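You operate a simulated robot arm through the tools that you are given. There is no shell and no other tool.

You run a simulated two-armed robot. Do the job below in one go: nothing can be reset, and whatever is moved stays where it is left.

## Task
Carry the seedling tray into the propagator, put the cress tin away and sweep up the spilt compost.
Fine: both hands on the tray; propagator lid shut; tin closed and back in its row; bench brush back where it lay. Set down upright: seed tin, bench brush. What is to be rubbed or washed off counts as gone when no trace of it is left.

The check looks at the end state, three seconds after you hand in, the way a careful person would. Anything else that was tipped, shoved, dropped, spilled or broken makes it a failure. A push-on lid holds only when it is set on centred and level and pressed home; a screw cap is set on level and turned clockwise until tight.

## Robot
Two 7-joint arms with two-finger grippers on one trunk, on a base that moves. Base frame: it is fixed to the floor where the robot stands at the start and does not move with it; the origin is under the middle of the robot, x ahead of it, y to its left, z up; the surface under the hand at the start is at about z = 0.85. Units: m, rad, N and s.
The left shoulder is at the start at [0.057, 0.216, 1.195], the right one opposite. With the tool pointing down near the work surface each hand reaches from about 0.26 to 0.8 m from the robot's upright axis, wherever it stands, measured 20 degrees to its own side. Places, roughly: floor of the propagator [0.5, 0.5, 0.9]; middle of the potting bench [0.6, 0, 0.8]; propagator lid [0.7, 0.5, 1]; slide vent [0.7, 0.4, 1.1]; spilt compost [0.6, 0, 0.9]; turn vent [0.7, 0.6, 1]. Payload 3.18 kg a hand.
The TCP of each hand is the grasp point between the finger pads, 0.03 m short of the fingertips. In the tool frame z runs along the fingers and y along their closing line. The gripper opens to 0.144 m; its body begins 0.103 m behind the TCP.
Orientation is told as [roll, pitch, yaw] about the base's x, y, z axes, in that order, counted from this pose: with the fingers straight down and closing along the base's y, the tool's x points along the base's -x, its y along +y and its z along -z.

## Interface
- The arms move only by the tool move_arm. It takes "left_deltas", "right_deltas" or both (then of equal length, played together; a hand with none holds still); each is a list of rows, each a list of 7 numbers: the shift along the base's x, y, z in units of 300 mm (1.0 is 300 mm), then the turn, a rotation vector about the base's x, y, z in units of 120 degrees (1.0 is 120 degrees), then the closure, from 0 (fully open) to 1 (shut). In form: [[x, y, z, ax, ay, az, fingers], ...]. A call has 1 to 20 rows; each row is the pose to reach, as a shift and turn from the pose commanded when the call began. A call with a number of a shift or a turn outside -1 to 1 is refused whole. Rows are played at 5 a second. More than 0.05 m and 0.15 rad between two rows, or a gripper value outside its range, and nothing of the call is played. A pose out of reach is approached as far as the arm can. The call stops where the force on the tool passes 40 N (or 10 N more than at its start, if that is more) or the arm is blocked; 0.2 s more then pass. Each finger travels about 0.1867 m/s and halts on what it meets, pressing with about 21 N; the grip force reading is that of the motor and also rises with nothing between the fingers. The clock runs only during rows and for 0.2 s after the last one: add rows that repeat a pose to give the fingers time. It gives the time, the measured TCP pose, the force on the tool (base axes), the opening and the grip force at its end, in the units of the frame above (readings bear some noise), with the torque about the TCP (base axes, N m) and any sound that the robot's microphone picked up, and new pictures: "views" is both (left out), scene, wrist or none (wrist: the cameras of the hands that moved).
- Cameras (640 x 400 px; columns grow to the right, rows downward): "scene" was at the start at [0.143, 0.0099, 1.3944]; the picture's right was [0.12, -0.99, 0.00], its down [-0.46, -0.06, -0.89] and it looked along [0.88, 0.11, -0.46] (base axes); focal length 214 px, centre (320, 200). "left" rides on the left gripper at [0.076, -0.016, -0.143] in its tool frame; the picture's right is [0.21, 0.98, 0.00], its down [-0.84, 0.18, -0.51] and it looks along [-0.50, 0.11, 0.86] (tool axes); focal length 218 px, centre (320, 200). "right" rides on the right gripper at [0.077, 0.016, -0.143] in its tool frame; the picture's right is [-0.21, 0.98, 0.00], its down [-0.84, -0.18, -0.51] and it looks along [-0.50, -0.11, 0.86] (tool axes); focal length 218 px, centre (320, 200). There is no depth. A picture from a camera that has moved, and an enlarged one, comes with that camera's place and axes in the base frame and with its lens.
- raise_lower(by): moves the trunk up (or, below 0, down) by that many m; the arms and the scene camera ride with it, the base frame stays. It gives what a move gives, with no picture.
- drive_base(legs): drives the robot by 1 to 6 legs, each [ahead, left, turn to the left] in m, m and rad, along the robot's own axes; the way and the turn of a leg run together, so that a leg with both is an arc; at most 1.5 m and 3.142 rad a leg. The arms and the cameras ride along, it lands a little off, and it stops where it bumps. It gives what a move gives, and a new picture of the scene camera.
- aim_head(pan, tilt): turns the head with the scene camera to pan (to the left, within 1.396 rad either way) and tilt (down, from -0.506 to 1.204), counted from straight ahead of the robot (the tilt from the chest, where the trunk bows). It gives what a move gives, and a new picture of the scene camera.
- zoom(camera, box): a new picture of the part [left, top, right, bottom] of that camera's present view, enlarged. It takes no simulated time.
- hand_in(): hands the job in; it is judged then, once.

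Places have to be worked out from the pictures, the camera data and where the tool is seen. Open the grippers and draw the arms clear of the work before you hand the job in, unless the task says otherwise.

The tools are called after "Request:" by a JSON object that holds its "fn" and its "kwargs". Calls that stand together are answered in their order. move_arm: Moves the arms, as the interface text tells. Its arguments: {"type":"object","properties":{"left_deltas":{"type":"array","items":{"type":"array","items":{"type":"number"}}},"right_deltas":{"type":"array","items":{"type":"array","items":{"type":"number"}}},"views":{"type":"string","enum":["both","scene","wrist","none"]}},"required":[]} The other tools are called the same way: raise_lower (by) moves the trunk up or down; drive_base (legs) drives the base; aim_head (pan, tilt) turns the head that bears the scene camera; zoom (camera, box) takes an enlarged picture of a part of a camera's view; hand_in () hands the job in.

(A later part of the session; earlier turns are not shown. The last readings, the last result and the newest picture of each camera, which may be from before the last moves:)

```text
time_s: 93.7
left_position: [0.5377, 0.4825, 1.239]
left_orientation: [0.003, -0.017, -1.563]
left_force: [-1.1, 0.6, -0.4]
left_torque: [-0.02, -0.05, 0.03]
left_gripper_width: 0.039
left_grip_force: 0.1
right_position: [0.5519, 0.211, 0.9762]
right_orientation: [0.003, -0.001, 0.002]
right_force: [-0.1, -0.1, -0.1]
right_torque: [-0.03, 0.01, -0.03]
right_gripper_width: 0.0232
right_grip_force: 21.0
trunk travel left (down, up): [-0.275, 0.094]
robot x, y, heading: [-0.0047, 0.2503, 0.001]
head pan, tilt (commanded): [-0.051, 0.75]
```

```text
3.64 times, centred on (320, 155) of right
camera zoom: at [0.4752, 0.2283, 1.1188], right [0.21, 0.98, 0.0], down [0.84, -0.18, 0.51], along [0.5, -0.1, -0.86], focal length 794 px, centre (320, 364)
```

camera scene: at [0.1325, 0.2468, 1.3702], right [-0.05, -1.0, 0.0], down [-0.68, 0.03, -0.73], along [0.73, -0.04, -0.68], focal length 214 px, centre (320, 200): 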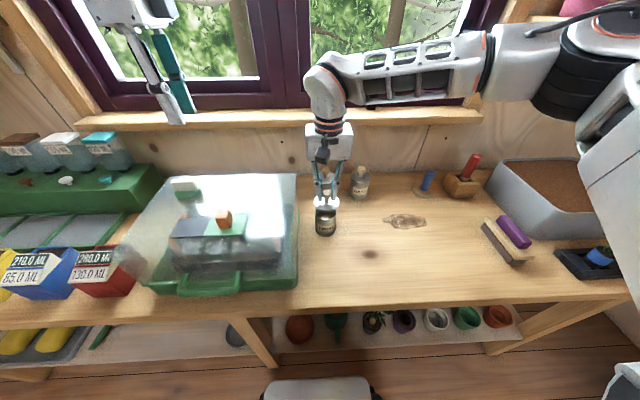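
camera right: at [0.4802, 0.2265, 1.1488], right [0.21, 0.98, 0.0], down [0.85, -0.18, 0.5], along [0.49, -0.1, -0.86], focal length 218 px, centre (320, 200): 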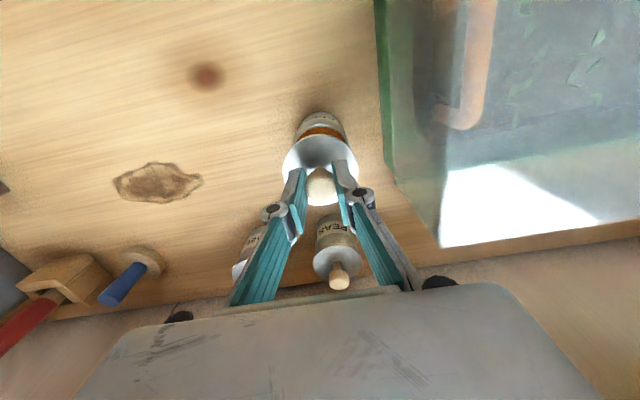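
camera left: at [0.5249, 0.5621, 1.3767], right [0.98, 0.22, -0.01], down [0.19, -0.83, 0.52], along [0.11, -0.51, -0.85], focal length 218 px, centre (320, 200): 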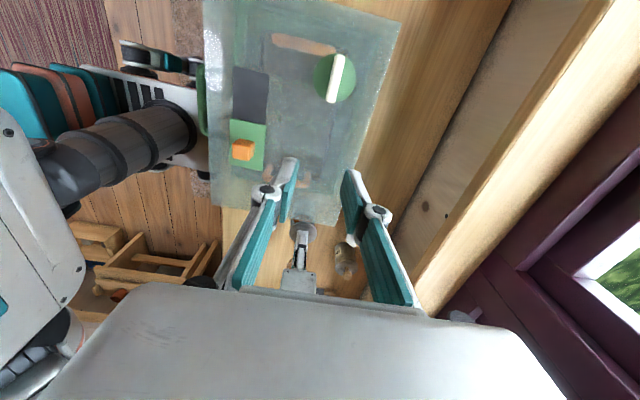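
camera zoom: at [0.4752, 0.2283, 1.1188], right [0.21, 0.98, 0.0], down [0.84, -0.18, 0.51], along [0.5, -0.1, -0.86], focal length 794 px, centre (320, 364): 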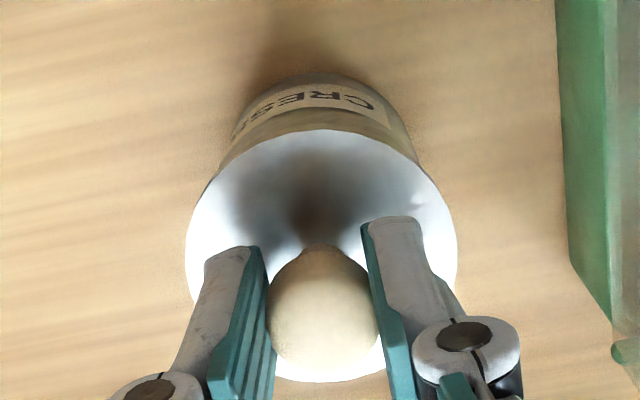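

The lid is centred sideways and just above the rim with no contact yet. I'll shift it 1 mm nearer and press down in 1.5 mm steps.

Request:
{"fn": "move_arm", "kwargs": {"right_deltas": [[-0.003, 0, -0.005, 0, 0, 0, 1.0], [-0.003, 0, -0.01, 0, 0, 0, 1.0], [-0.003, 0, -0.015, 0, 0, 0, 1.0], [-0.003, 0, -0.02, 0, 0, 0, 1.0]], "views": "none"}}

Request:
{"fn": "zoom", "kwargs": {"camera": "scene", "box": [290, 180, 370, 245]}}

Request:
{"fn": "zoom", "kwargs": {"camera": "right", "box": [260, 100, 380, 210]}}

```text
time_s: 94.7
left_position: [0.5361, 0.4818, 1.2418]
left_orientation: [0.005, -0.019, -1.564]
left_force: [-0.2, 0.3, 1.0]
left_torque: [-0.02, 0.0, -0.01]
left_gripper_width: 0.0389
left_grip_force: 0.0
right_position: [0.5511, 0.2116, 0.9747]
right_orientation: [0.006, -0.004, 0.001]
right_force: [2.1, -5.5, 25.4]
right_torque: [-0.1, -0.05, 0.0]
right_gripper_width: 0.0231
right_grip_force: 21.4
trunk travel left (down, up): [-0.275, 0.094]
robot x, y, heading: [-0.0072, 0.2537, 0.003]
head pan, tilt (commanded): [-0.051, 0.75]
heard: snap
```

```text
6.15 times, centred on (330, 212) of scene
camera zoom: at [0.1268, 0.2459, 1.3715], right [-0.05, -1.0, 0.0], down [-0.68, 0.03, -0.73], along [0.73, -0.04, -0.68], focal length 1320 px, centre (258, 123)
```

zoom: 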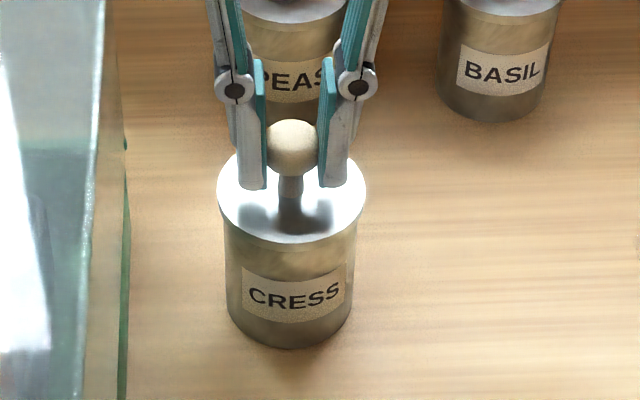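

```text
3.64 times, centred on (320, 155) of right
camera zoom: at [0.4735, 0.2284, 1.1167], right [0.21, 0.98, 0.01], down [0.84, -0.18, 0.51], along [0.5, -0.1, -0.86], focal length 794 px, centre (320, 364)
```

zoom: 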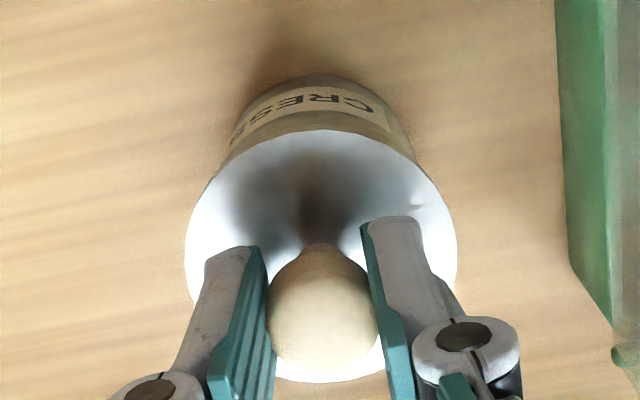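

A snap was heard at 25 N, so the lid is pressed home. I'll take off the load, open the fingers and rise clear of the knob.

Request:
{"fn": "move_arm", "kwargs": {"right_deltas": [[0, 0, 0.015, 0, 0, 0, 1.0], [0, 0, 0.018, 0, 0, 0, 0.85], [0, 0, 0.018, 0, 0, 0, 0.7], [0, 0, 0.018, 0, 0, 0, 0.64], [0, 0, 0.1, 0, 0, 0, 0.6], [0, 0, 0.2, 0, 0, 0, 0.5], [0, 0, 0.3, 0, 0, 0, 0.42]], "views": "both"}}

Request:
{"fn": "zoom", "kwargs": {"camera": "scene", "box": [290, 180, 370, 245]}}

Request:
{"fn": "zoom", "kwargs": {"camera": "right", "box": [240, 80, 400, 210]}}

```text
time_s: 96.3
left_position: [0.5378, 0.4834, 1.2398]
left_orientation: [0.004, -0.018, -1.564]
left_force: [0.3, 0.2, -0.2]
left_torque: [-0.01, -0.02, 0.0]
left_gripper_width: 0.039
left_grip_force: 0.1
right_position: [0.5473, 0.2124, 1.0602]
right_orientation: [0.003, 0.002, 0.001]
right_force: [0.9, -1.1, 1.0]
right_torque: [0.0, -0.01, 0.0]
right_gripper_width: 0.0837
right_grip_force: 0.1
trunk travel left (down, up): [-0.275, 0.094]
robot x, y, heading: [-0.0092, 0.2495, 0.001]
head pan, tilt (commanded): [-0.051, 0.75]
camera scene: at [0.1278, 0.2464, 1.3711], right [-0.05, -1.0, 0.0], down [-0.68, 0.03, -0.73], along [0.73, -0.04, -0.68], focal length 214 px, centre (320, 200)
camera right: at [0.4714, 0.2296, 1.2043], right [0.21, 0.98, 0.0], down [0.84, -0.18, 0.51], along [0.5, -0.1, -0.86], focal length 218 px, centre (320, 200)
```

scene: 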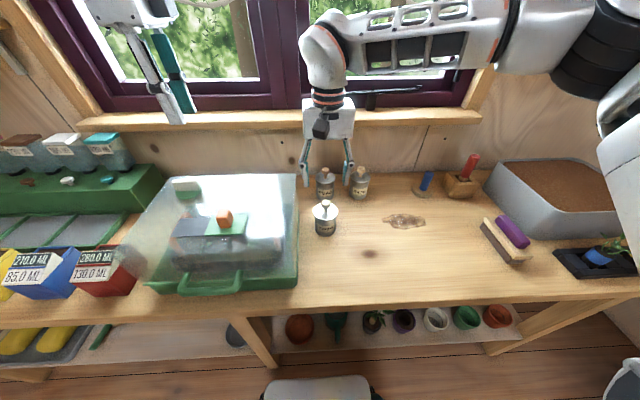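
right: 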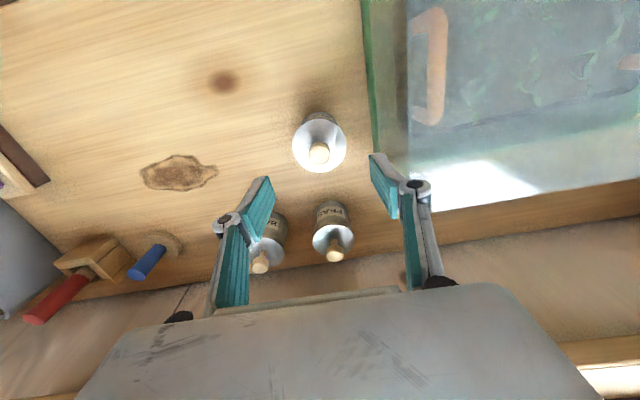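

```text
6.15 times, centred on (330, 212) of scene
camera zoom: at [0.1278, 0.2464, 1.3711], right [-0.05, -1.0, 0.0], down [-0.68, 0.03, -0.73], along [0.73, -0.04, -0.68], focal length 1320 px, centre (258, 123)
```

zoom: 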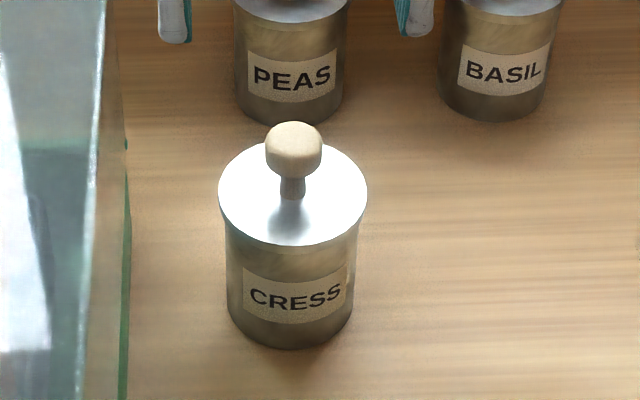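

```text
3.08 times, centred on (320, 145) of right
camera zoom: at [0.4714, 0.2296, 1.2043], right [0.21, 0.98, 0.0], down [0.84, -0.18, 0.51], along [0.5, -0.1, -0.86], focal length 672 px, centre (320, 369)
```

zoom: 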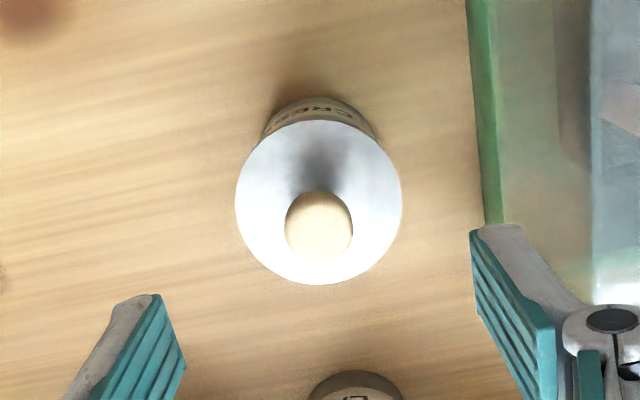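

The tin is closed with its lid flat, and it stands at about [0.551, 0.211]. I'll lower the open fingers around its body to z = 0.885.

Request:
{"fn": "move_arm", "kwargs": {"right_deltas": [[0.014, -0.0047, -0.1, 0, 0, 0, 0.42], [0.014, -0.0047, -0.2, 0, 0, 0, 0.42], [0.014, -0.0047, -0.31, 0, 0, 0, 0.42], [0.014, -0.0047, -0.42, 0, 0, 0, 0.42], [0.014, -0.0047, -0.52, 0, 0, 0, 0.42], [0.014, -0.0047, -0.584, 0, 0, 0, 0.42]], "views": "wrist"}}

Request:
{"fn": "zoom", "kwargs": {"camera": "scene", "box": [280, 170, 380, 250]}}

```text
time_s: 97.7
left_position: [0.5386, 0.4836, 1.2397]
left_orientation: [0.004, -0.017, -1.564]
left_force: [0.6, 0.0, -0.7]
left_torque: [-0.02, 0.02, 0.0]
left_gripper_width: 0.0389
left_grip_force: 0.0
right_position: [0.5552, 0.2104, 0.8844]
right_orientation: [0.003, 0.001, -0.001]
right_force: [-0.2, 0.5, 0.7]
right_torque: [-0.05, 0.0, 0.03]
right_gripper_width: 0.0834
right_grip_force: 0.2
trunk travel left (down, up): [-0.275, 0.094]
robot x, y, heading: [-0.0012, 0.2488, 0.0]
head pan, tilt (commanded): [-0.051, 0.75]
camera right: at [0.4784, 0.2273, 1.0267], right [0.21, 0.98, 0.0], down [0.84, -0.18, 0.51], along [0.5, -0.1, -0.86], focal length 218 px, centre (320, 200)
```

right: 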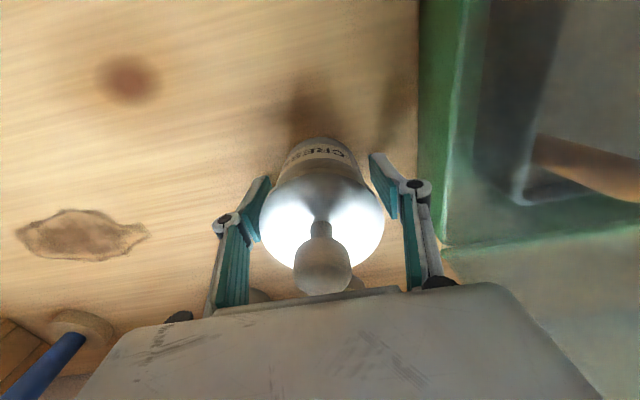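

```text
5.00 times, centred on (330, 210) of scene
camera zoom: at [0.1287, 0.2462, 1.3709], right [-0.05, -1.0, 0.0], down [-0.68, 0.03, -0.73], along [0.73, -0.04, -0.68], focal length 1072 px, centre (270, 150)
```

zoom: 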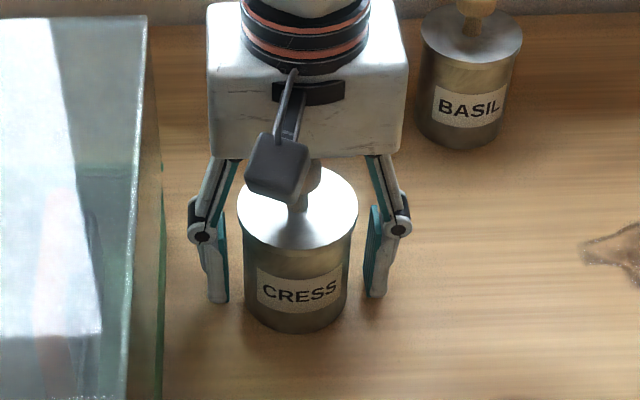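

The fingers straddle the tin body with room on both sides. I'll close on it gently.

Request:
{"fn": "move_arm", "kwargs": {"right_deltas": [[-0.006, 0, 0, 0, 0, 0, 0.48], [-0.006, 0, 0, 0, 0, 0, 0.54], [-0.006, 0, 0, 0, 0, 0, 0.6], [-0.006, 0, 0, 0, 0, 0, 0.8], [-0.006, 0, 0, 0, 0, 0, 1.0], [-0.006, 0, 0, 0, 0, 0, 1.0]], "views": "wrist"}}

Request:
{"fn": "zoom", "kwargs": {"camera": "scene", "box": [280, 170, 380, 250]}}

```text
time_s: 99.1
left_position: [0.5381, 0.4823, 1.2388]
left_orientation: [0.003, -0.017, -1.566]
left_force: [-0.4, 1.0, -0.1]
left_torque: [0.0, 0.0, 0.0]
left_gripper_width: 0.0389
left_grip_force: 0.0
right_position: [0.5525, 0.2098, 0.884]
right_orientation: [0.004, -0.002, 0.0]
right_force: [0.9, 0.4, 0.9]
right_torque: [0.07, 0.0, 0.01]
right_gripper_width: 0.063
right_grip_force: 20.7
trunk travel left (down, up): [-0.275, 0.094]
robot x, y, heading: [-0.0084, 0.2517, 0.009]
head pan, tilt (commanded): [-0.051, 0.75]
camera right: at [0.4765, 0.2276, 1.0273], right [0.21, 0.98, 0.0], down [0.84, -0.18, 0.51], along [0.5, -0.1, -0.86], focal length 218 px, centre (320, 200)
```

right: 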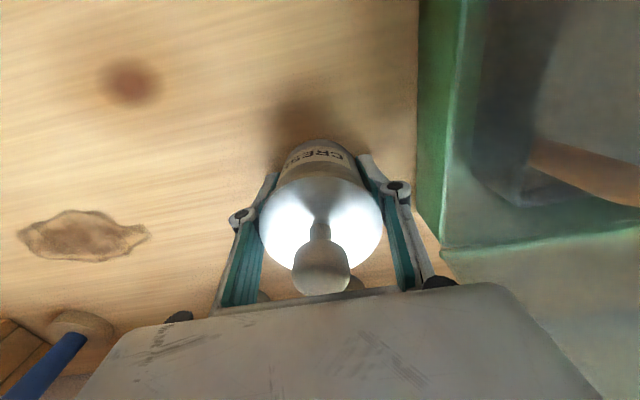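

```text
5.00 times, centred on (330, 210) of scene
camera zoom: at [0.1285, 0.2463, 1.371], right [-0.05, -1.0, 0.0], down [-0.68, 0.03, -0.73], along [0.73, -0.04, -0.68], focal length 1072 px, centre (270, 150)
```

zoom: 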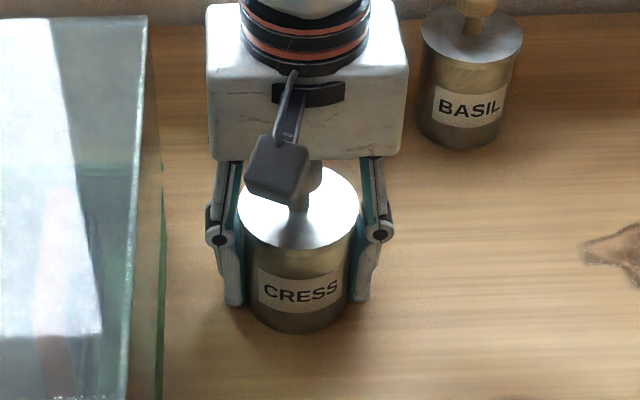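

The tin body is held (0.063 m, 21 N). I'll lift it 6 cm and carry it round to the slot at about [0.708, -0.041], staying in front of BASIL until I'm level with the slot.

Request:
{"fn": "move_arm", "kwargs": {"right_deltas": [[0, 0, 0.08, 0, 0, 0, 1.0], [0, 0, 0.2, 0, 0, 0, 1.0], [0.02, -0.12, 0.2, 0, 0, 0, 1.0], [0.05, -0.25, 0.2, 0, 0, 0, 1.0], [0.08, -0.39, 0.2, 0, 0, 0, 1.0], [0.11, -0.53, 0.2, 0, 0, 0, 1.0], [0.14, -0.67, 0.2, 0, 0, 0, 1.0], [0.16, -0.78, 0.2, 0, 0, 0, 1.0], [0.16, -0.837, 0.2, 0, 0, 0, 1.0], [0.16, -0.837, 0.2, 0, 0, 0, 1.0]], "views": "both"}}

```text
time_s: 101.3
left_position: [0.5374, 0.4819, 1.2372]
left_orientation: [0.004, -0.018, -1.564]
left_force: [0.2, 0.6, -0.4]
left_torque: [-0.02, 0.01, 0.0]
left_gripper_width: 0.0392
left_grip_force: 0.1
right_position: [0.6009, -0.0399, 0.9447]
right_orientation: [0.003, 0.0, 0.0]
right_force: [-0.4, 0.2, -1.6]
right_torque: [0.0, -0.02, 0.01]
right_gripper_width: 0.0632
right_grip_force: 20.8
trunk travel left (down, up): [-0.275, 0.094]
robot x, y, heading: [-0.0083, 0.2484, 0.006]
head pan, tilt (commanded): [-0.051, 0.75]
camera scene: at [0.1287, 0.2466, 1.3709], right [-0.05, -1.0, 0.0], down [-0.68, 0.03, -0.73], along [0.73, -0.04, -0.68], focal length 214 px, centre (320, 200)
camera right: at [0.5258, -0.0231, 1.0879], right [0.21, 0.98, 0.0], down [0.84, -0.18, 0.51], along [0.5, -0.1, -0.86], focal length 218 px, centre (320, 200)
```

scene: 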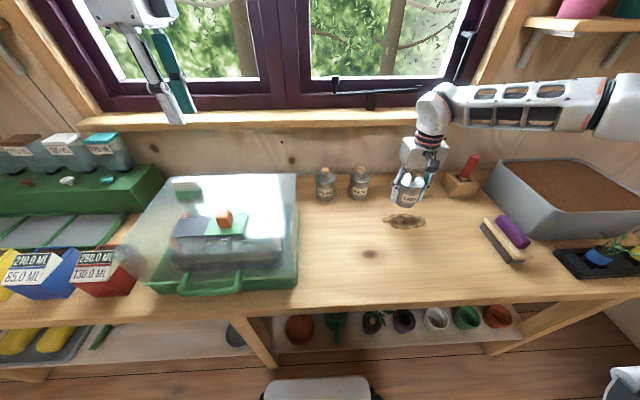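
right: 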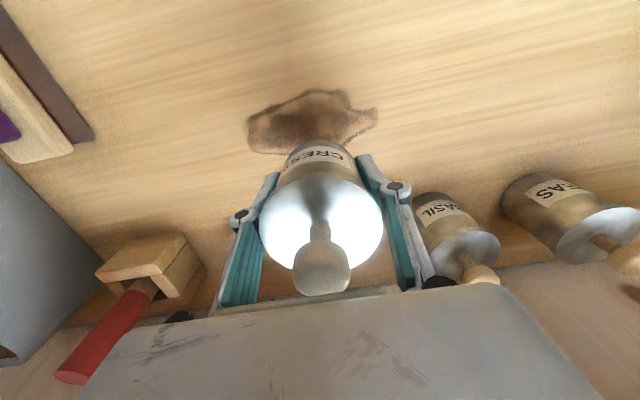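

The tin hangs upright in line with the slot. I'll move it forward to x ≈ 0.707 at this height.

Request:
{"fn": "move_arm", "kwargs": {"right_deltas": [[0.09, 0, 0, 0, 0, 0, 1.0], [0.18, 0, 0, 0, 0, 0, 1.0], [0.27, 0, 0, 0, 0, 0, 1.0], [0.353, 0, 0, 0, 0, 0, 1.0], [0.353, 0, 0, 0, 0, 0, 1.0]], "views": "both"}}

Request:
{"fn": "zoom", "kwargs": {"camera": "scene", "box": [300, 140, 480, 250]}}

```text
time_s: 102.5
left_position: [0.5377, 0.4825, 1.2383]
left_orientation: [0.004, -0.018, -1.564]
left_force: [0.8, -0.2, 0.4]
left_torque: [0.03, -0.01, 0.01]
left_gripper_width: 0.0387
left_grip_force: 0.1
right_position: [0.6556, -0.0418, 0.9463]
right_orientation: [0.004, 0.0, 0.001]
right_force: [0.7, 0.0, -1.4]
right_torque: [0.01, -0.02, -0.01]
right_gripper_width: 0.0629
right_grip_force: 20.8
right hand out of reach, approached as far as the arm can: row 3, 4, 5
trunk travel left (down, up): [-0.275, 0.094]
robot x, y, heading: [-0.0066, 0.2528, -0.001]
head pan, tilt (commanded): [-0.051, 0.75]
camera scene: at [0.1285, 0.2461, 1.371], right [-0.05, -1.0, 0.0], down [-0.68, 0.03, -0.73], along [0.73, -0.04, -0.68], focal length 214 px, centre (320, 200)
camera right: at [0.5787, -0.0246, 1.0883], right [0.21, 0.98, 0.0], down [0.84, -0.18, 0.51], along [0.5, -0.1, -0.86], focal length 218 px, centre (320, 200)
```

scene: 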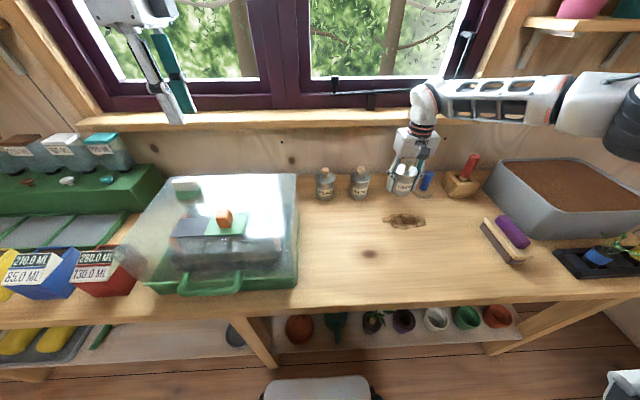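
right: 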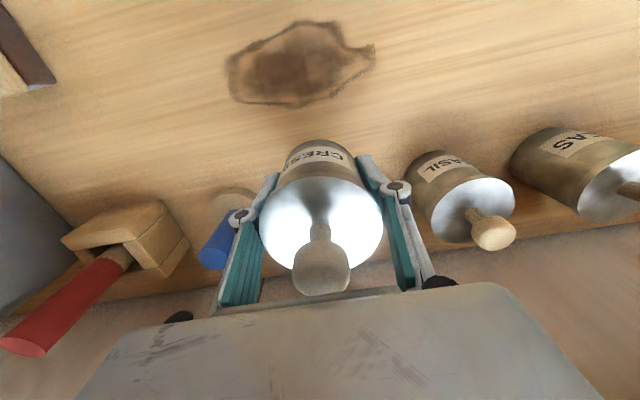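

```text
3.56 times, centred on (390, 195) of scene
camera zoom: at [0.1285, 0.2461, 1.371], right [-0.05, -1.0, 0.0], down [-0.68, 0.03, -0.73], along [0.73, -0.04, -0.68], focal length 763 px, centre (71, 218)
```

zoom: 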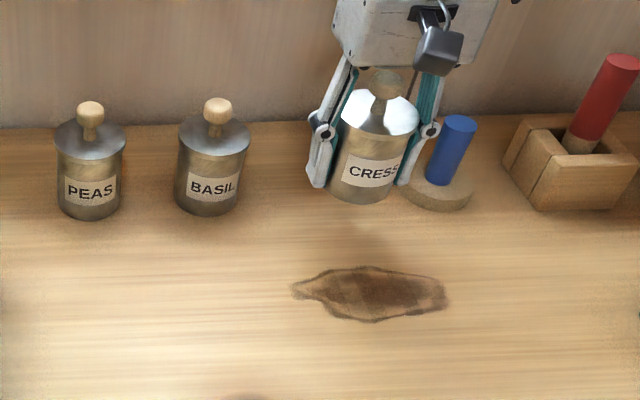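

The right arm stops at x = 0.656, so the robot needs to stand further right for the last 5 cm. I'll draw the tin back to x ≈ 0.605, drive 0.15 m right, and then bring the tin back in line with the slot.

Request:
{"fn": "move_arm", "kwargs": {"right_deltas": [[-0.08, 0, 0, 0, 0, 0, 1.0], [-0.17, 0, 0, 0, 0, 0, 1.0], [-0.17, 0, 0, 0, 0, 0, 1.0]], "views": "none"}}

Request:
{"fn": "drive_base", "kwargs": {"legs": [[0, -0.15, 0]]}}

```text
time_s: 103.3
left_position: [0.5387, 0.4836, 1.2377]
left_orientation: [0.001, -0.018, -1.563]
left_force: [0.3, -0.4, 0.3]
left_torque: [0.0, -0.02, -0.03]
left_gripper_width: 0.0391
left_grip_force: 0.1
right_position: [0.6053, -0.0409, 0.9454]
right_orientation: [0.004, 0.002, 0.001]
right_force: [0.3, 0.0, -2.3]
right_torque: [0.0, 0.04, 0.03]
right_gripper_width: 0.063
right_grip_force: 20.7
trunk travel left (down, up): [-0.275, 0.094]
robot x, y, heading: [-0.0042, 0.2528, 0.003]
head pan, tilt (commanded): [-0.051, 0.75]
```

```text
time_s: 105.2
left_position: [0.539, 0.3337, 1.2383]
left_orientation: [0.005, -0.017, -1.565]
left_force: [-0.1, 0.4, 0.3]
left_torque: [0.02, 0.01, 0.01]
left_gripper_width: 0.0387
left_grip_force: 0.0
right_position: [0.6051, -0.1902, 0.9461]
right_orientation: [0.003, 0.002, 0.0]
right_force: [-0.7, 0.6, -1.5]
right_torque: [0.0, 0.0, -0.01]
right_gripper_width: 0.0632
right_grip_force: 20.8
trunk travel left (down, up): [-0.275, 0.094]
robot x, y, heading: [-0.007, 0.1041, -0.001]
head pan, tilt (commanded): [-0.051, 0.75]
camera scene: at [0.1289, 0.0974, 1.371], right [-0.05, -1.0, 0.0], down [-0.68, 0.03, -0.73], along [0.73, -0.04, -0.68], focal length 214 px, centre (320, 200)
```

scene: 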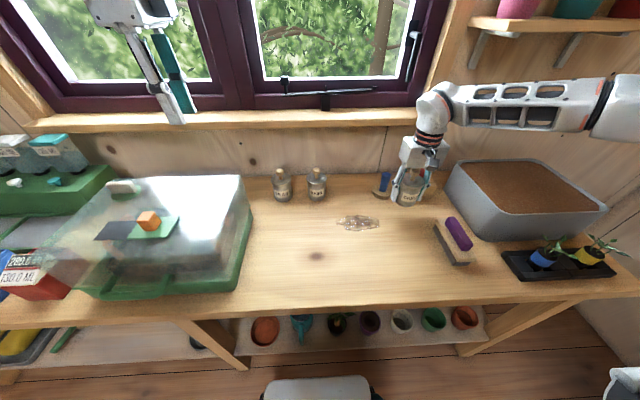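

I'll bring the tin back left to y ≈ -0.040 and then forward to x ≈ 0.707.

Request:
{"fn": "move_arm", "kwargs": {"right_deltas": [[0, 0.13, 0, 0, 0, 0, 1.0], [0, 0.26, 0, 0, 0, 0, 1.0], [0, 0.39, 0, 0, 0, 0, 1.0], [0, 0.5, 0, 0, 0, 0, 1.0], [0.09, 0.5, 0, 0, 0, 0, 1.0], [0.18, 0.5, 0, 0, 0, 0, 1.0], [0.27, 0.5, 0, 0, 0, 0, 1.0], [0.34, 0.5, 0, 0, 0, 0, 1.0], [0.34, 0.5, 0, 0, 0, 0, 1.0]], "views": "both"}}

Request:
{"fn": "zoom", "kwargs": {"camera": "scene", "box": [250, 140, 430, 250]}}

```text
time_s: 107.2
left_position: [0.5387, 0.3323, 1.2379]
left_orientation: [0.003, -0.017, -1.565]
left_force: [1.0, 0.8, -0.6]
left_torque: [-0.03, 0.03, 0.01]
left_gripper_width: 0.0389
left_grip_force: 0.2
right_position: [0.6986, -0.0381, 0.9451]
right_orientation: [0.003, 0.0, -0.002]
right_force: [0.3, -0.1, -1.5]
right_torque: [0.0, 0.02, 0.01]
right_gripper_width: 0.0631
right_grip_force: 21.2
right hand out of reach, approached as far as the arm can: row 8, 9
trunk travel left (down, up): [-0.275, 0.094]
robot x, y, heading: [-0.0068, 0.1068, 0.004]
head pan, tilt (commanded): [-0.051, 0.75]
camera scene: at [0.1291, 0.0977, 1.3709], right [-0.05, -1.0, 0.0], down [-0.68, 0.03, -0.73], along [0.73, -0.04, -0.68], focal length 214 px, centre (320, 200)
camera right: at [0.6218, -0.022, 1.0883], right [0.21, 0.98, 0.0], down [0.84, -0.18, 0.51], along [0.5, -0.1, -0.86], focal length 218 px, centre (320, 200)
```

scene: 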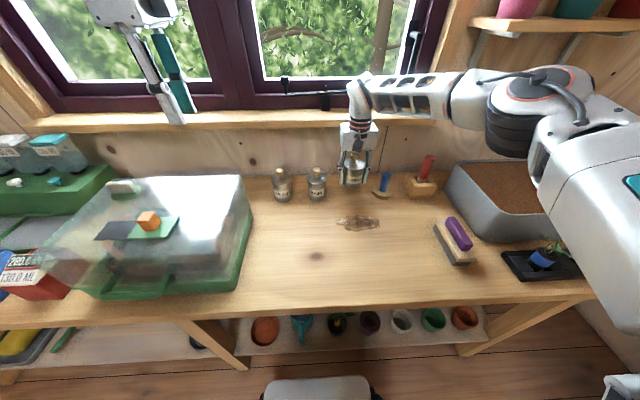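
right: 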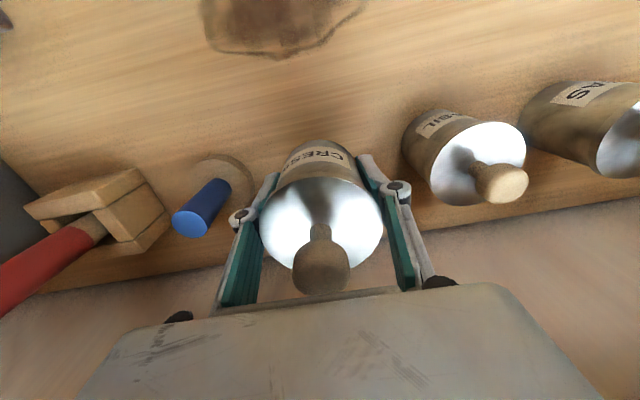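

```text
3.56 times, centred on (340, 195) of scene
camera zoom: at [0.1291, 0.0977, 1.3709], right [-0.05, -1.0, 0.0], down [-0.68, 0.03, -0.73], along [0.73, -0.04, -0.68], focal length 763 px, centre (249, 218)
```

zoom: 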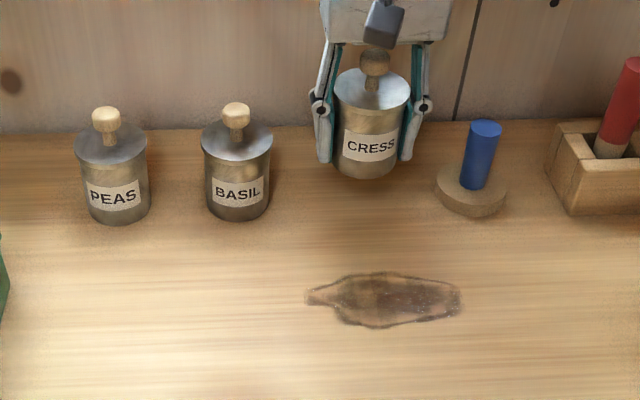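

The tin is at [0.699, -0.038], in line with PEAS and BASIL but about 8 mm short. I'll creep the base forward 1 cm and check.

Request:
{"fn": "drive_base", "kwargs": {"legs": [[0.01, 0, 0]]}}

Request:
{"fn": "zoom", "kwargs": {"camera": "right", "box": [160, 60, 560, 310]}}

```text
time_s: 108.0
left_position: [0.5481, 0.333, 1.2388]
left_orientation: [0.004, -0.018, -1.565]
left_force: [-0.8, -0.3, 0.3]
left_torque: [0.03, -0.01, 0.01]
left_gripper_width: 0.0388
left_grip_force: 0.1
right_position: [0.7077, -0.0392, 0.9463]
right_orientation: [0.003, -0.002, 0.0]
right_force: [1.0, -0.2, -0.9]
right_torque: [-0.04, 0.01, 0.01]
right_gripper_width: 0.063
right_grip_force: 20.2
trunk travel left (down, up): [-0.275, 0.094]
robot x, y, heading: [0.0032, 0.1043, 0.003]
head pan, tilt (commanded): [-0.051, 0.75]
camera scene: at [0.1388, 0.0977, 1.3711], right [-0.05, -1.0, 0.0], down [-0.68, 0.03, -0.73], along [0.73, -0.04, -0.68], focal length 214 px, centre (320, 200)
```

scene: 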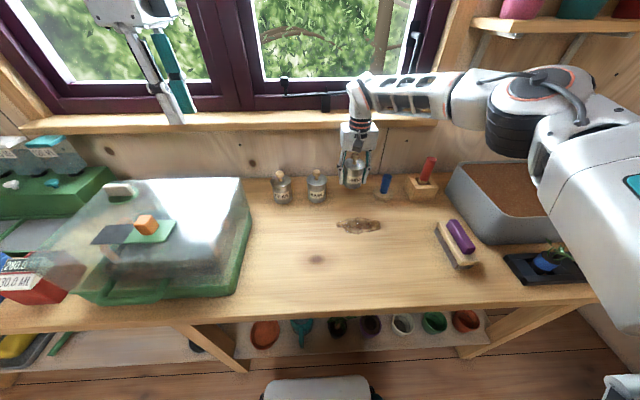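

```text
1.60 times, centred on (360, 185) of right
camera zoom: at [0.6314, -0.022, 1.0888], right [0.21, 0.98, 0.0], down [0.84, -0.18, 0.51], along [0.5, -0.1, -0.86], focal length 349 px, centre (256, 224)
```

zoom: 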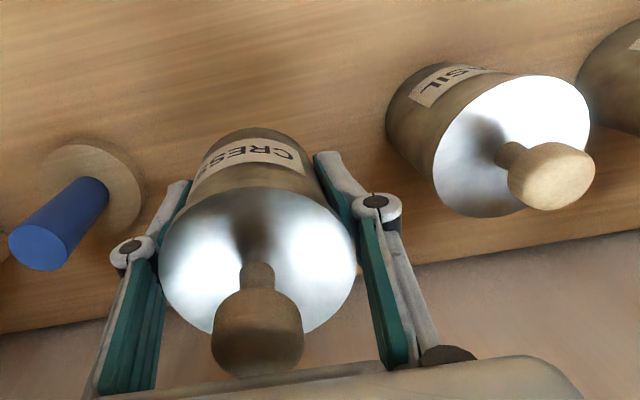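

The tin is at [0.708, -0.039] now. I'll lower it onto the bench.

Request:
{"fn": "move_arm", "kwargs": {"right_deltas": [[0, 0, -0.08, 0, 0, 0, 1.0], [0, 0, -0.15, 0, 0, 0, 1.0], [0, 0, -0.185, 0, 0, 0, 1.0], [0, 0, -0.2, 0, 0, 0, 1.0], [0, 0, -0.207, 0, 0, 0, 1.0]], "views": "wrist"}}

Request:
{"fn": "zoom", "kwargs": {"camera": "scene", "box": [250, 140, 430, 250]}}

```text
time_s: 109.2
left_position: [0.5486, 0.3334, 1.2387]
left_orientation: [0.004, -0.019, -1.565]
left_force: [0.2, 0.0, 0.0]
left_torque: [-0.02, 0.02, -0.02]
left_gripper_width: 0.0387
left_grip_force: 0.1
right_position: [0.7093, -0.0398, 0.8845]
right_orientation: [0.004, 0.0, -0.003]
right_force: [0.3, -0.3, -0.1]
right_torque: [0.03, 0.02, 0.01]
right_gripper_width: 0.0628
right_grip_force: 20.6
trunk travel left (down, up): [-0.275, 0.094]
robot x, y, heading: [0.0052, 0.0999, 0.003]
head pan, tilt (commanded): [-0.051, 0.75]
camera right: at [0.632, -0.0227, 1.0273], right [0.21, 0.98, 0.0], down [0.84, -0.18, 0.51], along [0.5, -0.1, -0.86], focal length 218 px, centre (320, 200)
```

right: 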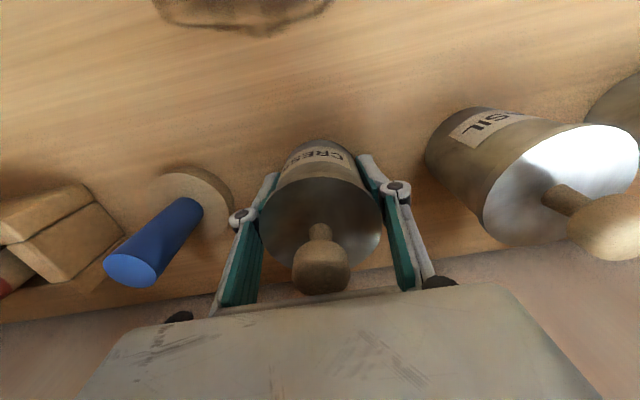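

```text
3.56 times, centred on (340, 195) of scene
camera zoom: at [0.1385, 0.0977, 1.371], right [-0.05, -1.0, 0.0], down [-0.68, 0.03, -0.73], along [0.73, -0.04, -0.68], focal length 763 px, centre (249, 218)
```

zoom: 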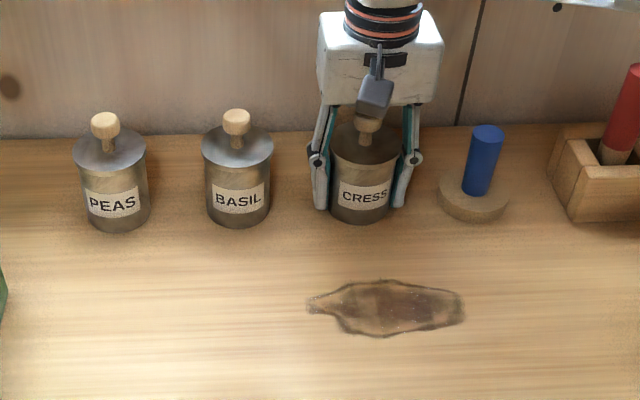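

CRESS now stands in line with PEAS and BASIL at the same spacing, and its weight is off the hand. I'll open the fingers and rise straight up.

Request:
{"fn": "move_arm", "kwargs": {"right_deltas": [[0, 0, 0, 0, 0, 0, 0.53], [0, 0, 0, 0, 0, 0, 0.48], [0, 0, 0, 0, 0, 0, 0.43], [0, 0, 0, 0, 0, 0, 0.43], [0, 0, 0.1, 0, 0, 0, 0.43], [0, 0, 0.22, 0, 0, 0, 0.43], [0, 0, 0.35, 0, 0, 0, 0.43], [0, 0, 0.48, 0, 0, 0, 0.43], [0, 0, 0.6, 0, 0, 0, 0.43]], "views": "both"}}

Request:
{"fn": "zoom", "kwargs": {"camera": "scene", "box": [250, 140, 430, 250]}}

```text
time_s: 111.2
left_position: [0.5463, 0.3333, 1.2402]
left_orientation: [0.007, -0.018, -1.566]
left_force: [-1.0, 0.5, 0.9]
left_torque: [-0.1, -0.09, -0.01]
left_gripper_width: 0.0389
left_grip_force: 0.1
right_position: [0.6765, -0.0474, 1.044]
right_orientation: [-0.003, -0.009, 0.01]
right_force: [-0.1, -0.3, -0.2]
right_torque: [-0.01, -0.06, 0.01]
right_gripper_width: 0.082
right_grip_force: 0.0
right hand out of reach, approached as far as the arm can: row 7, 8, 9
trunk travel left (down, up): [-0.275, 0.094]
robot x, y, heading: [0.0041, 0.1027, -0.0]
head pan, tilt (commanded): [-0.051, 0.75]
camera scene: at [0.1361, 0.0981, 1.3715], right [-0.05, -1.0, 0.0], down [-0.68, 0.03, -0.73], along [0.73, -0.04, -0.68], focal length 214 px, centre (320, 200)
camera right: at [0.5979, -0.0296, 1.1852], right [0.2, 0.98, 0.0], down [0.84, -0.17, 0.52], along [0.51, -0.1, -0.86], focal length 218 px, centre (320, 200)
```

scene: 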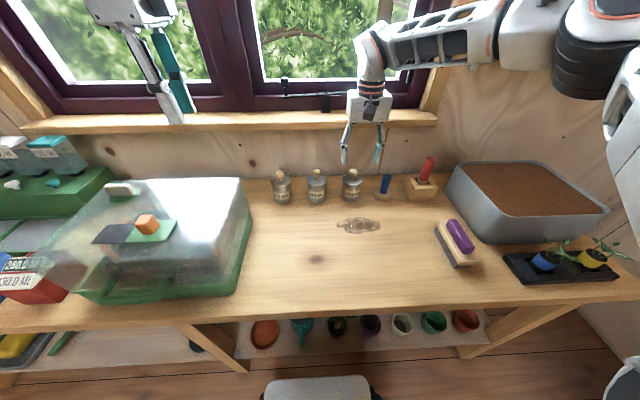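
right: 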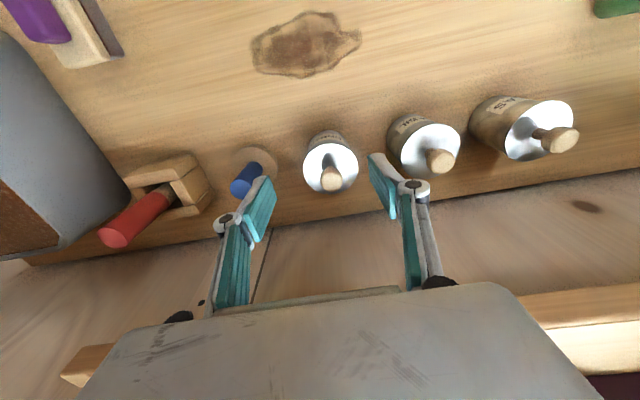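

```text
3.56 times, centred on (340, 195) of scene
camera zoom: at [0.1361, 0.0981, 1.3715], right [-0.05, -1.0, 0.0], down [-0.68, 0.03, -0.73], along [0.73, -0.04, -0.68], focal length 763 px, centre (249, 218)
```

zoom: 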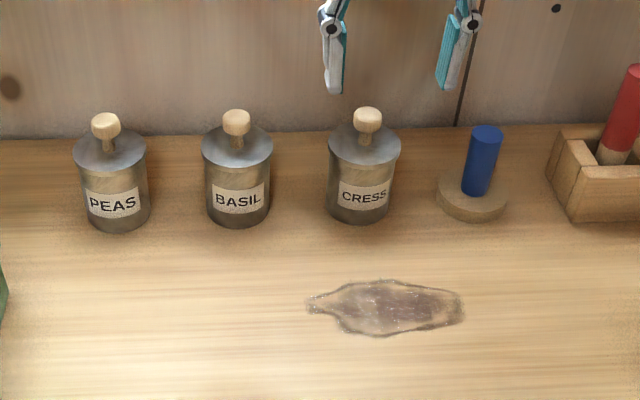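

The cress tin stands closed in its row. Next is the brush, so I'll drive a little to the right, bring the right hand back, and study how the brush lies so I can put it back exactly.

Request:
{"fn": "move_arm", "kwargs": {"right_deltas": [[-0.1, -0.05, 0.05, 0, 0, 0, 0.43], [-0.2, -0.15, 0.1, 0, 0, 0, 0.43], [-0.3, -0.25, 0.12, 0, 0, 0, 0.43], [-0.4, -0.35, 0.12, 0, 0, 0, 0.43], [-0.5, -0.45, 0.12, 0, 0, 0, 0.43], [-0.6, -0.55, 0.12, 0, 0, 0, 0.43]], "views": "none"}}

Request:
{"fn": "drive_base", "kwargs": {"legs": [[-0.01, -0.06, 0]]}}

Request:
{"fn": "aim_head", "kwargs": {"pan": -0.4, "tilt": 0.8}}

```text
time_s: 112.6
left_position: [0.5476, 0.3319, 1.2403]
left_orientation: [0.003, -0.015, -1.565]
left_force: [1.0, -0.9, 0.6]
left_torque: [0.03, -0.03, 0.0]
left_gripper_width: 0.0387
left_grip_force: 0.0
right_position: [0.4971, -0.2148, 1.0769]
right_orientation: [0.005, -0.001, -0.002]
right_force: [-0.4, 0.3, 0.9]
right_torque: [0.01, -0.01, 0.02]
right_gripper_width: 0.0823
right_grip_force: 0.0
trunk travel left (down, up): [-0.275, 0.094]
robot x, y, heading: [0.0011, 0.1022, 0.002]
head pan, tilt (commanded): [-0.051, 0.75]
```

```text
time_s: 113.8
left_position: [0.5372, 0.2753, 1.2391]
left_orientation: [0.005, -0.018, -1.564]
left_force: [0.1, -0.1, -0.2]
left_torque: [0.02, 0.02, -0.04]
left_gripper_width: 0.0387
left_grip_force: 0.1
right_position: [0.49, -0.2731, 1.0771]
right_orientation: [0.002, -0.002, -0.001]
right_force: [0.2, -0.1, 0.4]
right_torque: [-0.01, 0.0, -0.01]
right_gripper_width: 0.0821
right_grip_force: 0.0
trunk travel left (down, up): [-0.275, 0.094]
robot x, y, heading: [-0.0041, 0.0411, 0.007]
head pan, tilt (commanded): [-0.051, 0.75]
camera scene: at [0.1285, 0.0376, 1.371], right [-0.05, -1.0, 0.0], down [-0.68, 0.03, -0.73], along [0.73, -0.04, -0.68], focal length 214 px, centre (320, 200)
```

scene: 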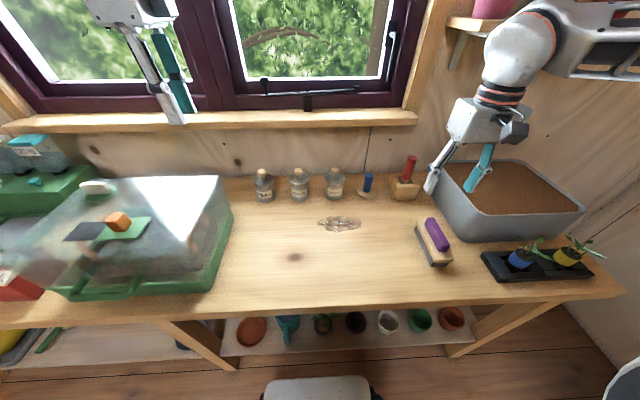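

```text
time_s: 114.6
left_position: [0.5384, 0.2745, 1.2377]
left_orientation: [0.003, -0.019, -1.564]
left_force: [-0.6, 0.0, 0.5]
left_torque: [0.0, -0.01, 0.0]
left_gripper_width: 0.0388
left_grip_force: 0.0
right_position: [0.4893, -0.2726, 1.0765]
right_orientation: [0.005, -0.003, 0.0]
right_force: [-0.7, 0.4, -0.2]
right_torque: [0.0, 0.01, -0.03]
right_gripper_width: 0.082
right_grip_force: 0.1
trunk travel left (down, up): [-0.275, 0.094]
robot x, y, heading: [-0.0062, 0.0421, 0.003]
head pan, tilt (commanded): [-0.4, 0.799]
camera scene: at [0.1203, 0.011, 1.367], right [-0.39, -0.92, 0.0], down [-0.66, 0.28, -0.7], along [0.64, -0.27, -0.72], focal length 214 px, centre (320, 200)
```

scene: 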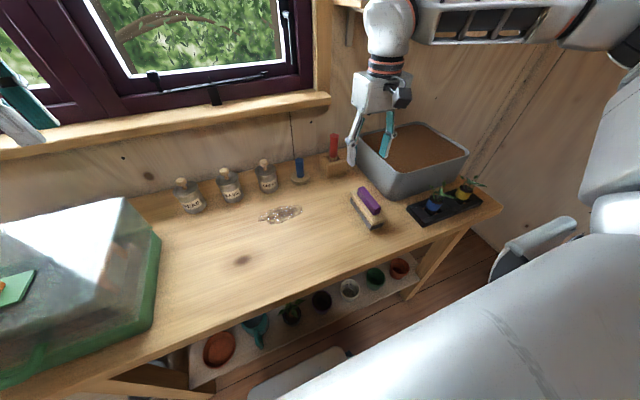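

Request:
{"fn": "zoom", "kwargs": {"camera": "scene", "box": [310, 150, 430, 250]}}

Request:
{"fn": "zoom", "kwargs": {"camera": "right", "box": [150, 0, 450, 260]}}

Request:
{"fn": "zoom", "kwargs": {"camera": "scene", "box": [200, 160, 330, 290]}}

```text
4.00 times, centred on (370, 200) of scene
camera zoom: at [0.1203, 0.011, 1.367], right [-0.39, -0.92, 0.0], down [-0.66, 0.28, -0.7], along [0.64, -0.27, -0.72], focal length 858 px, centre (120, 200)
```

zoom: 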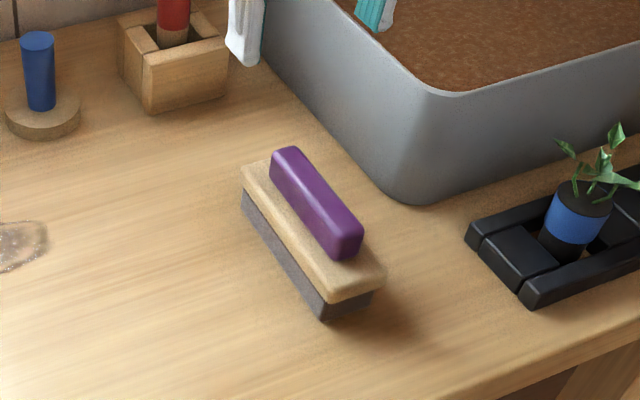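

```text
1.54 times, centred on (300, 130) of right
camera zoom: at [0.4131, -0.2557, 1.2193], right [0.21, 0.98, 0.0], down [0.84, -0.18, 0.51], along [0.5, -0.1, -0.86], focal length 336 px, centre (351, 308)
```

zoom: 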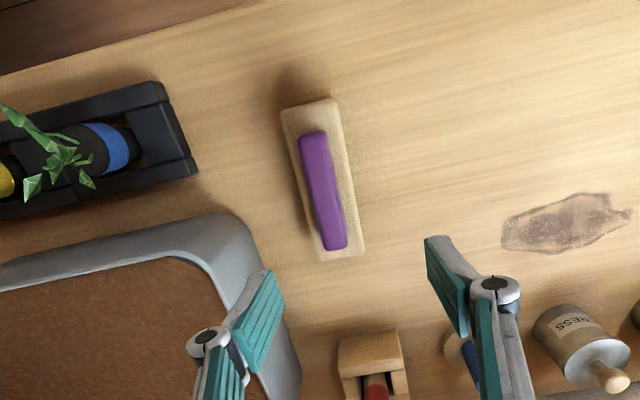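

```text
3.08 times, centred on (265, 225) of scene
camera zoom: at [0.1203, 0.011, 1.367], right [-0.39, -0.92, 0.0], down [-0.66, 0.28, -0.7], along [0.64, -0.27, -0.72], focal length 660 px, centre (489, 123)
```

zoom: 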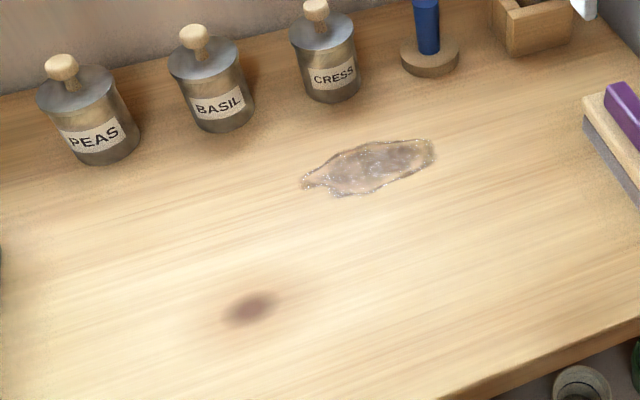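

The dark spot is a knot in the wood, while the sparkling patch is the spill. I'll take a closer look at the brush from the wrist camera.

Request:
{"fn": "zoom", "kwargs": {"camera": "right", "box": [230, 30, 380, 190]}}

```text
2.50 times, centred on (305, 110) of right
camera zoom: at [0.4131, -0.2557, 1.2193], right [0.21, 0.98, 0.0], down [0.84, -0.18, 0.51], along [0.5, -0.1, -0.86], focal length 546 px, centre (358, 425)
```

zoom: 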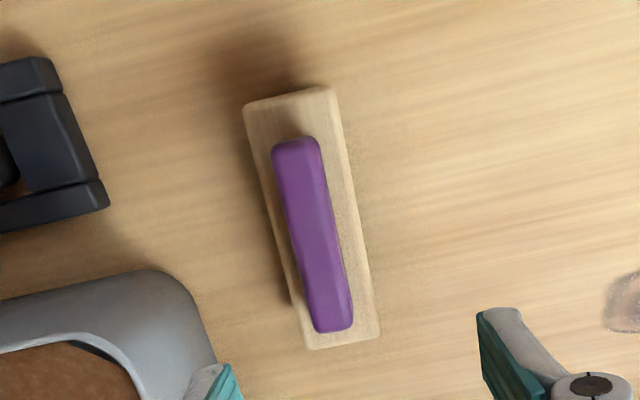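

The brush lies with its centre at about [0.4725, -0.2925], yaw about -0.035, with its handle from z ≈ 0.894 to 0.922. I'll bring the right hand above it with the fingers narrowed.

Request:
{"fn": "move_arm", "kwargs": {"right_deltas": [[-0.02, -0.022, -0.06, 0, 0, -0.006, 0.5], [-0.04, -0.044, -0.12, 0, 0, -0.012, 0.58], [-0.056, -0.066, -0.188, 0, 0, -0.0167, 0.65], [-0.056, -0.066, -0.188, 0, 0, -0.0167, 0.65]], "views": "wrist"}}

Request:
{"fn": "zoom", "kwargs": {"camera": "right", "box": [220, 30, 420, 200]}}

```text
time_s: 115.6
left_position: [0.5373, 0.2746, 1.2388]
left_orientation: [0.003, -0.018, -1.565]
left_force: [0.0, 0.6, 0.4]
left_torque: [-0.02, 0.03, 0.02]
left_gripper_width: 0.0389
left_grip_force: 0.0
right_position: [0.4724, -0.2916, 1.0215]
right_orientation: [0.004, -0.002, -0.037]
right_force: [-0.4, 1.3, 0.0]
right_torque: [0.02, -0.03, -0.02]
right_gripper_width: 0.0506
right_grip_force: 0.1
trunk travel left (down, up): [-0.275, 0.094]
robot x, y, heading: [-0.0049, 0.0415, 0.004]
head pan, tilt (commanded): [-0.4, 0.799]
camera right: at [0.396, -0.2717, 1.1639], right [0.24, 0.97, 0.0], down [0.83, -0.21, 0.51], along [0.49, -0.12, -0.86], focal length 218 px, centre (320, 200)
```

right: 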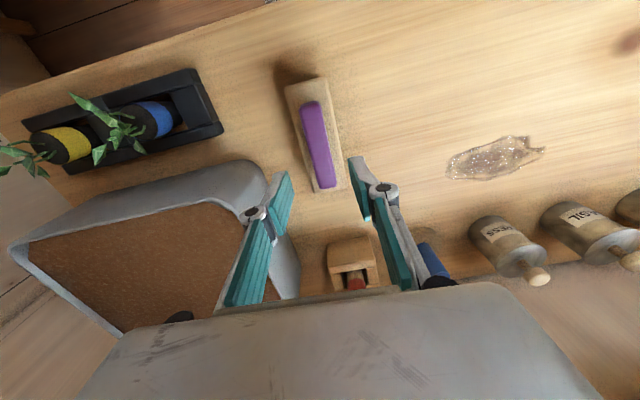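

```text
2.35 times, centred on (320, 115) of right
camera zoom: at [0.396, -0.2717, 1.1639], right [0.24, 0.97, 0.0], down [0.83, -0.21, 0.51], along [0.49, -0.12, -0.86], focal length 514 px, centre (320, 400)
```

zoom: 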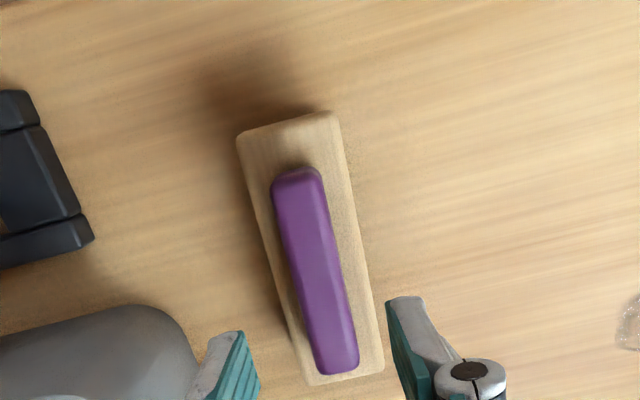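

The handle lies parallel to the fingers and within about 1 mm of centred. I'll lower to z = 0.929 and close on it.

Request:
{"fn": "move_arm", "kwargs": {"right_deltas": [[0, -0.0035, -0.1, 0, 0, 0, 0.65], [0, -0.0035, -0.2, 0, 0, 0, 0.65], [0, -0.0035, -0.28, 0, 0, 0, 0.65], [0, -0.0035, -0.308, 0, 0, 0, 0.65], [0, -0.0035, -0.308, 0, 0, 0, 0.8], [0, -0.0035, -0.308, 0, 0, 0, 1.0], [0, -0.0035, -0.308, 0, 0, 0, 1.0], [0, -0.0035, -0.308, 0, 0, 0, 1.0]], "views": "wrist"}}

Request:
{"fn": "zoom", "kwargs": {"camera": "scene", "box": [310, 130, 430, 250]}}

```text
time_s: 117.4
left_position: [0.5383, 0.2747, 1.2391]
left_orientation: [0.005, -0.018, -1.564]
left_force: [0.5, 0.0, 0.3]
left_torque: [0.0, 0.03, -0.03]
left_gripper_width: 0.0389
left_grip_force: 0.1
right_position: [0.4729, -0.293, 0.9292]
right_orientation: [0.004, -0.003, -0.035]
right_force: [1.6, 1.2, 1.1]
right_torque: [-0.01, -0.19, 0.05]
right_gripper_width: 0.0235
right_grip_force: 20.8
trunk travel left (down, up): [-0.275, 0.094]
robot x, y, heading: [-0.0065, 0.0424, -0.002]
head pan, tilt (commanded): [-0.4, 0.799]
camera right: at [0.3965, -0.2746, 1.0713], right [0.24, 0.97, 0.0], down [0.83, -0.21, 0.51], along [0.49, -0.12, -0.86], focal length 218 px, centre (320, 200)
```

right: 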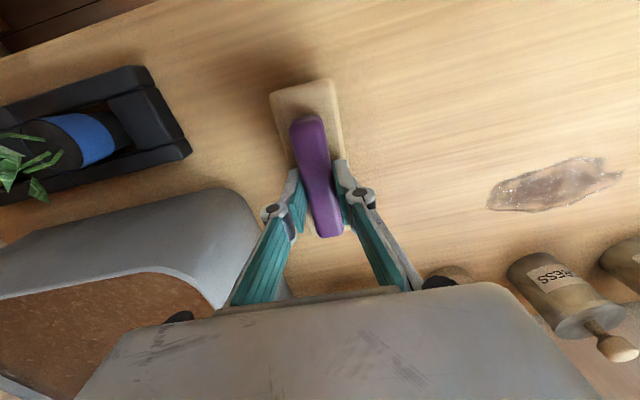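

```text
3.33 times, centred on (370, 190) of scene
camera zoom: at [0.1202, 0.011, 1.367], right [-0.39, -0.92, 0.0], down [-0.66, 0.28, -0.7], along [0.64, -0.27, -0.72], focal length 715 px, centre (153, 233)
```

zoom: 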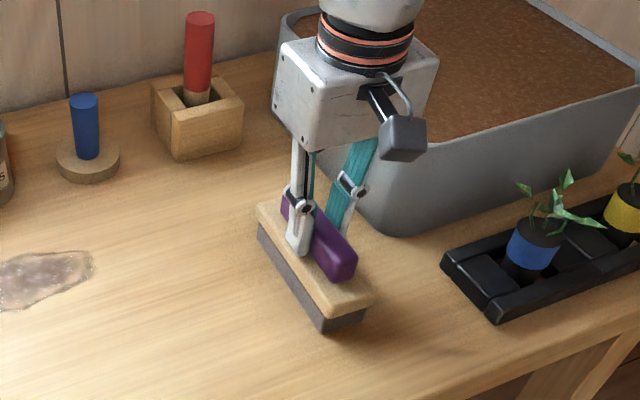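

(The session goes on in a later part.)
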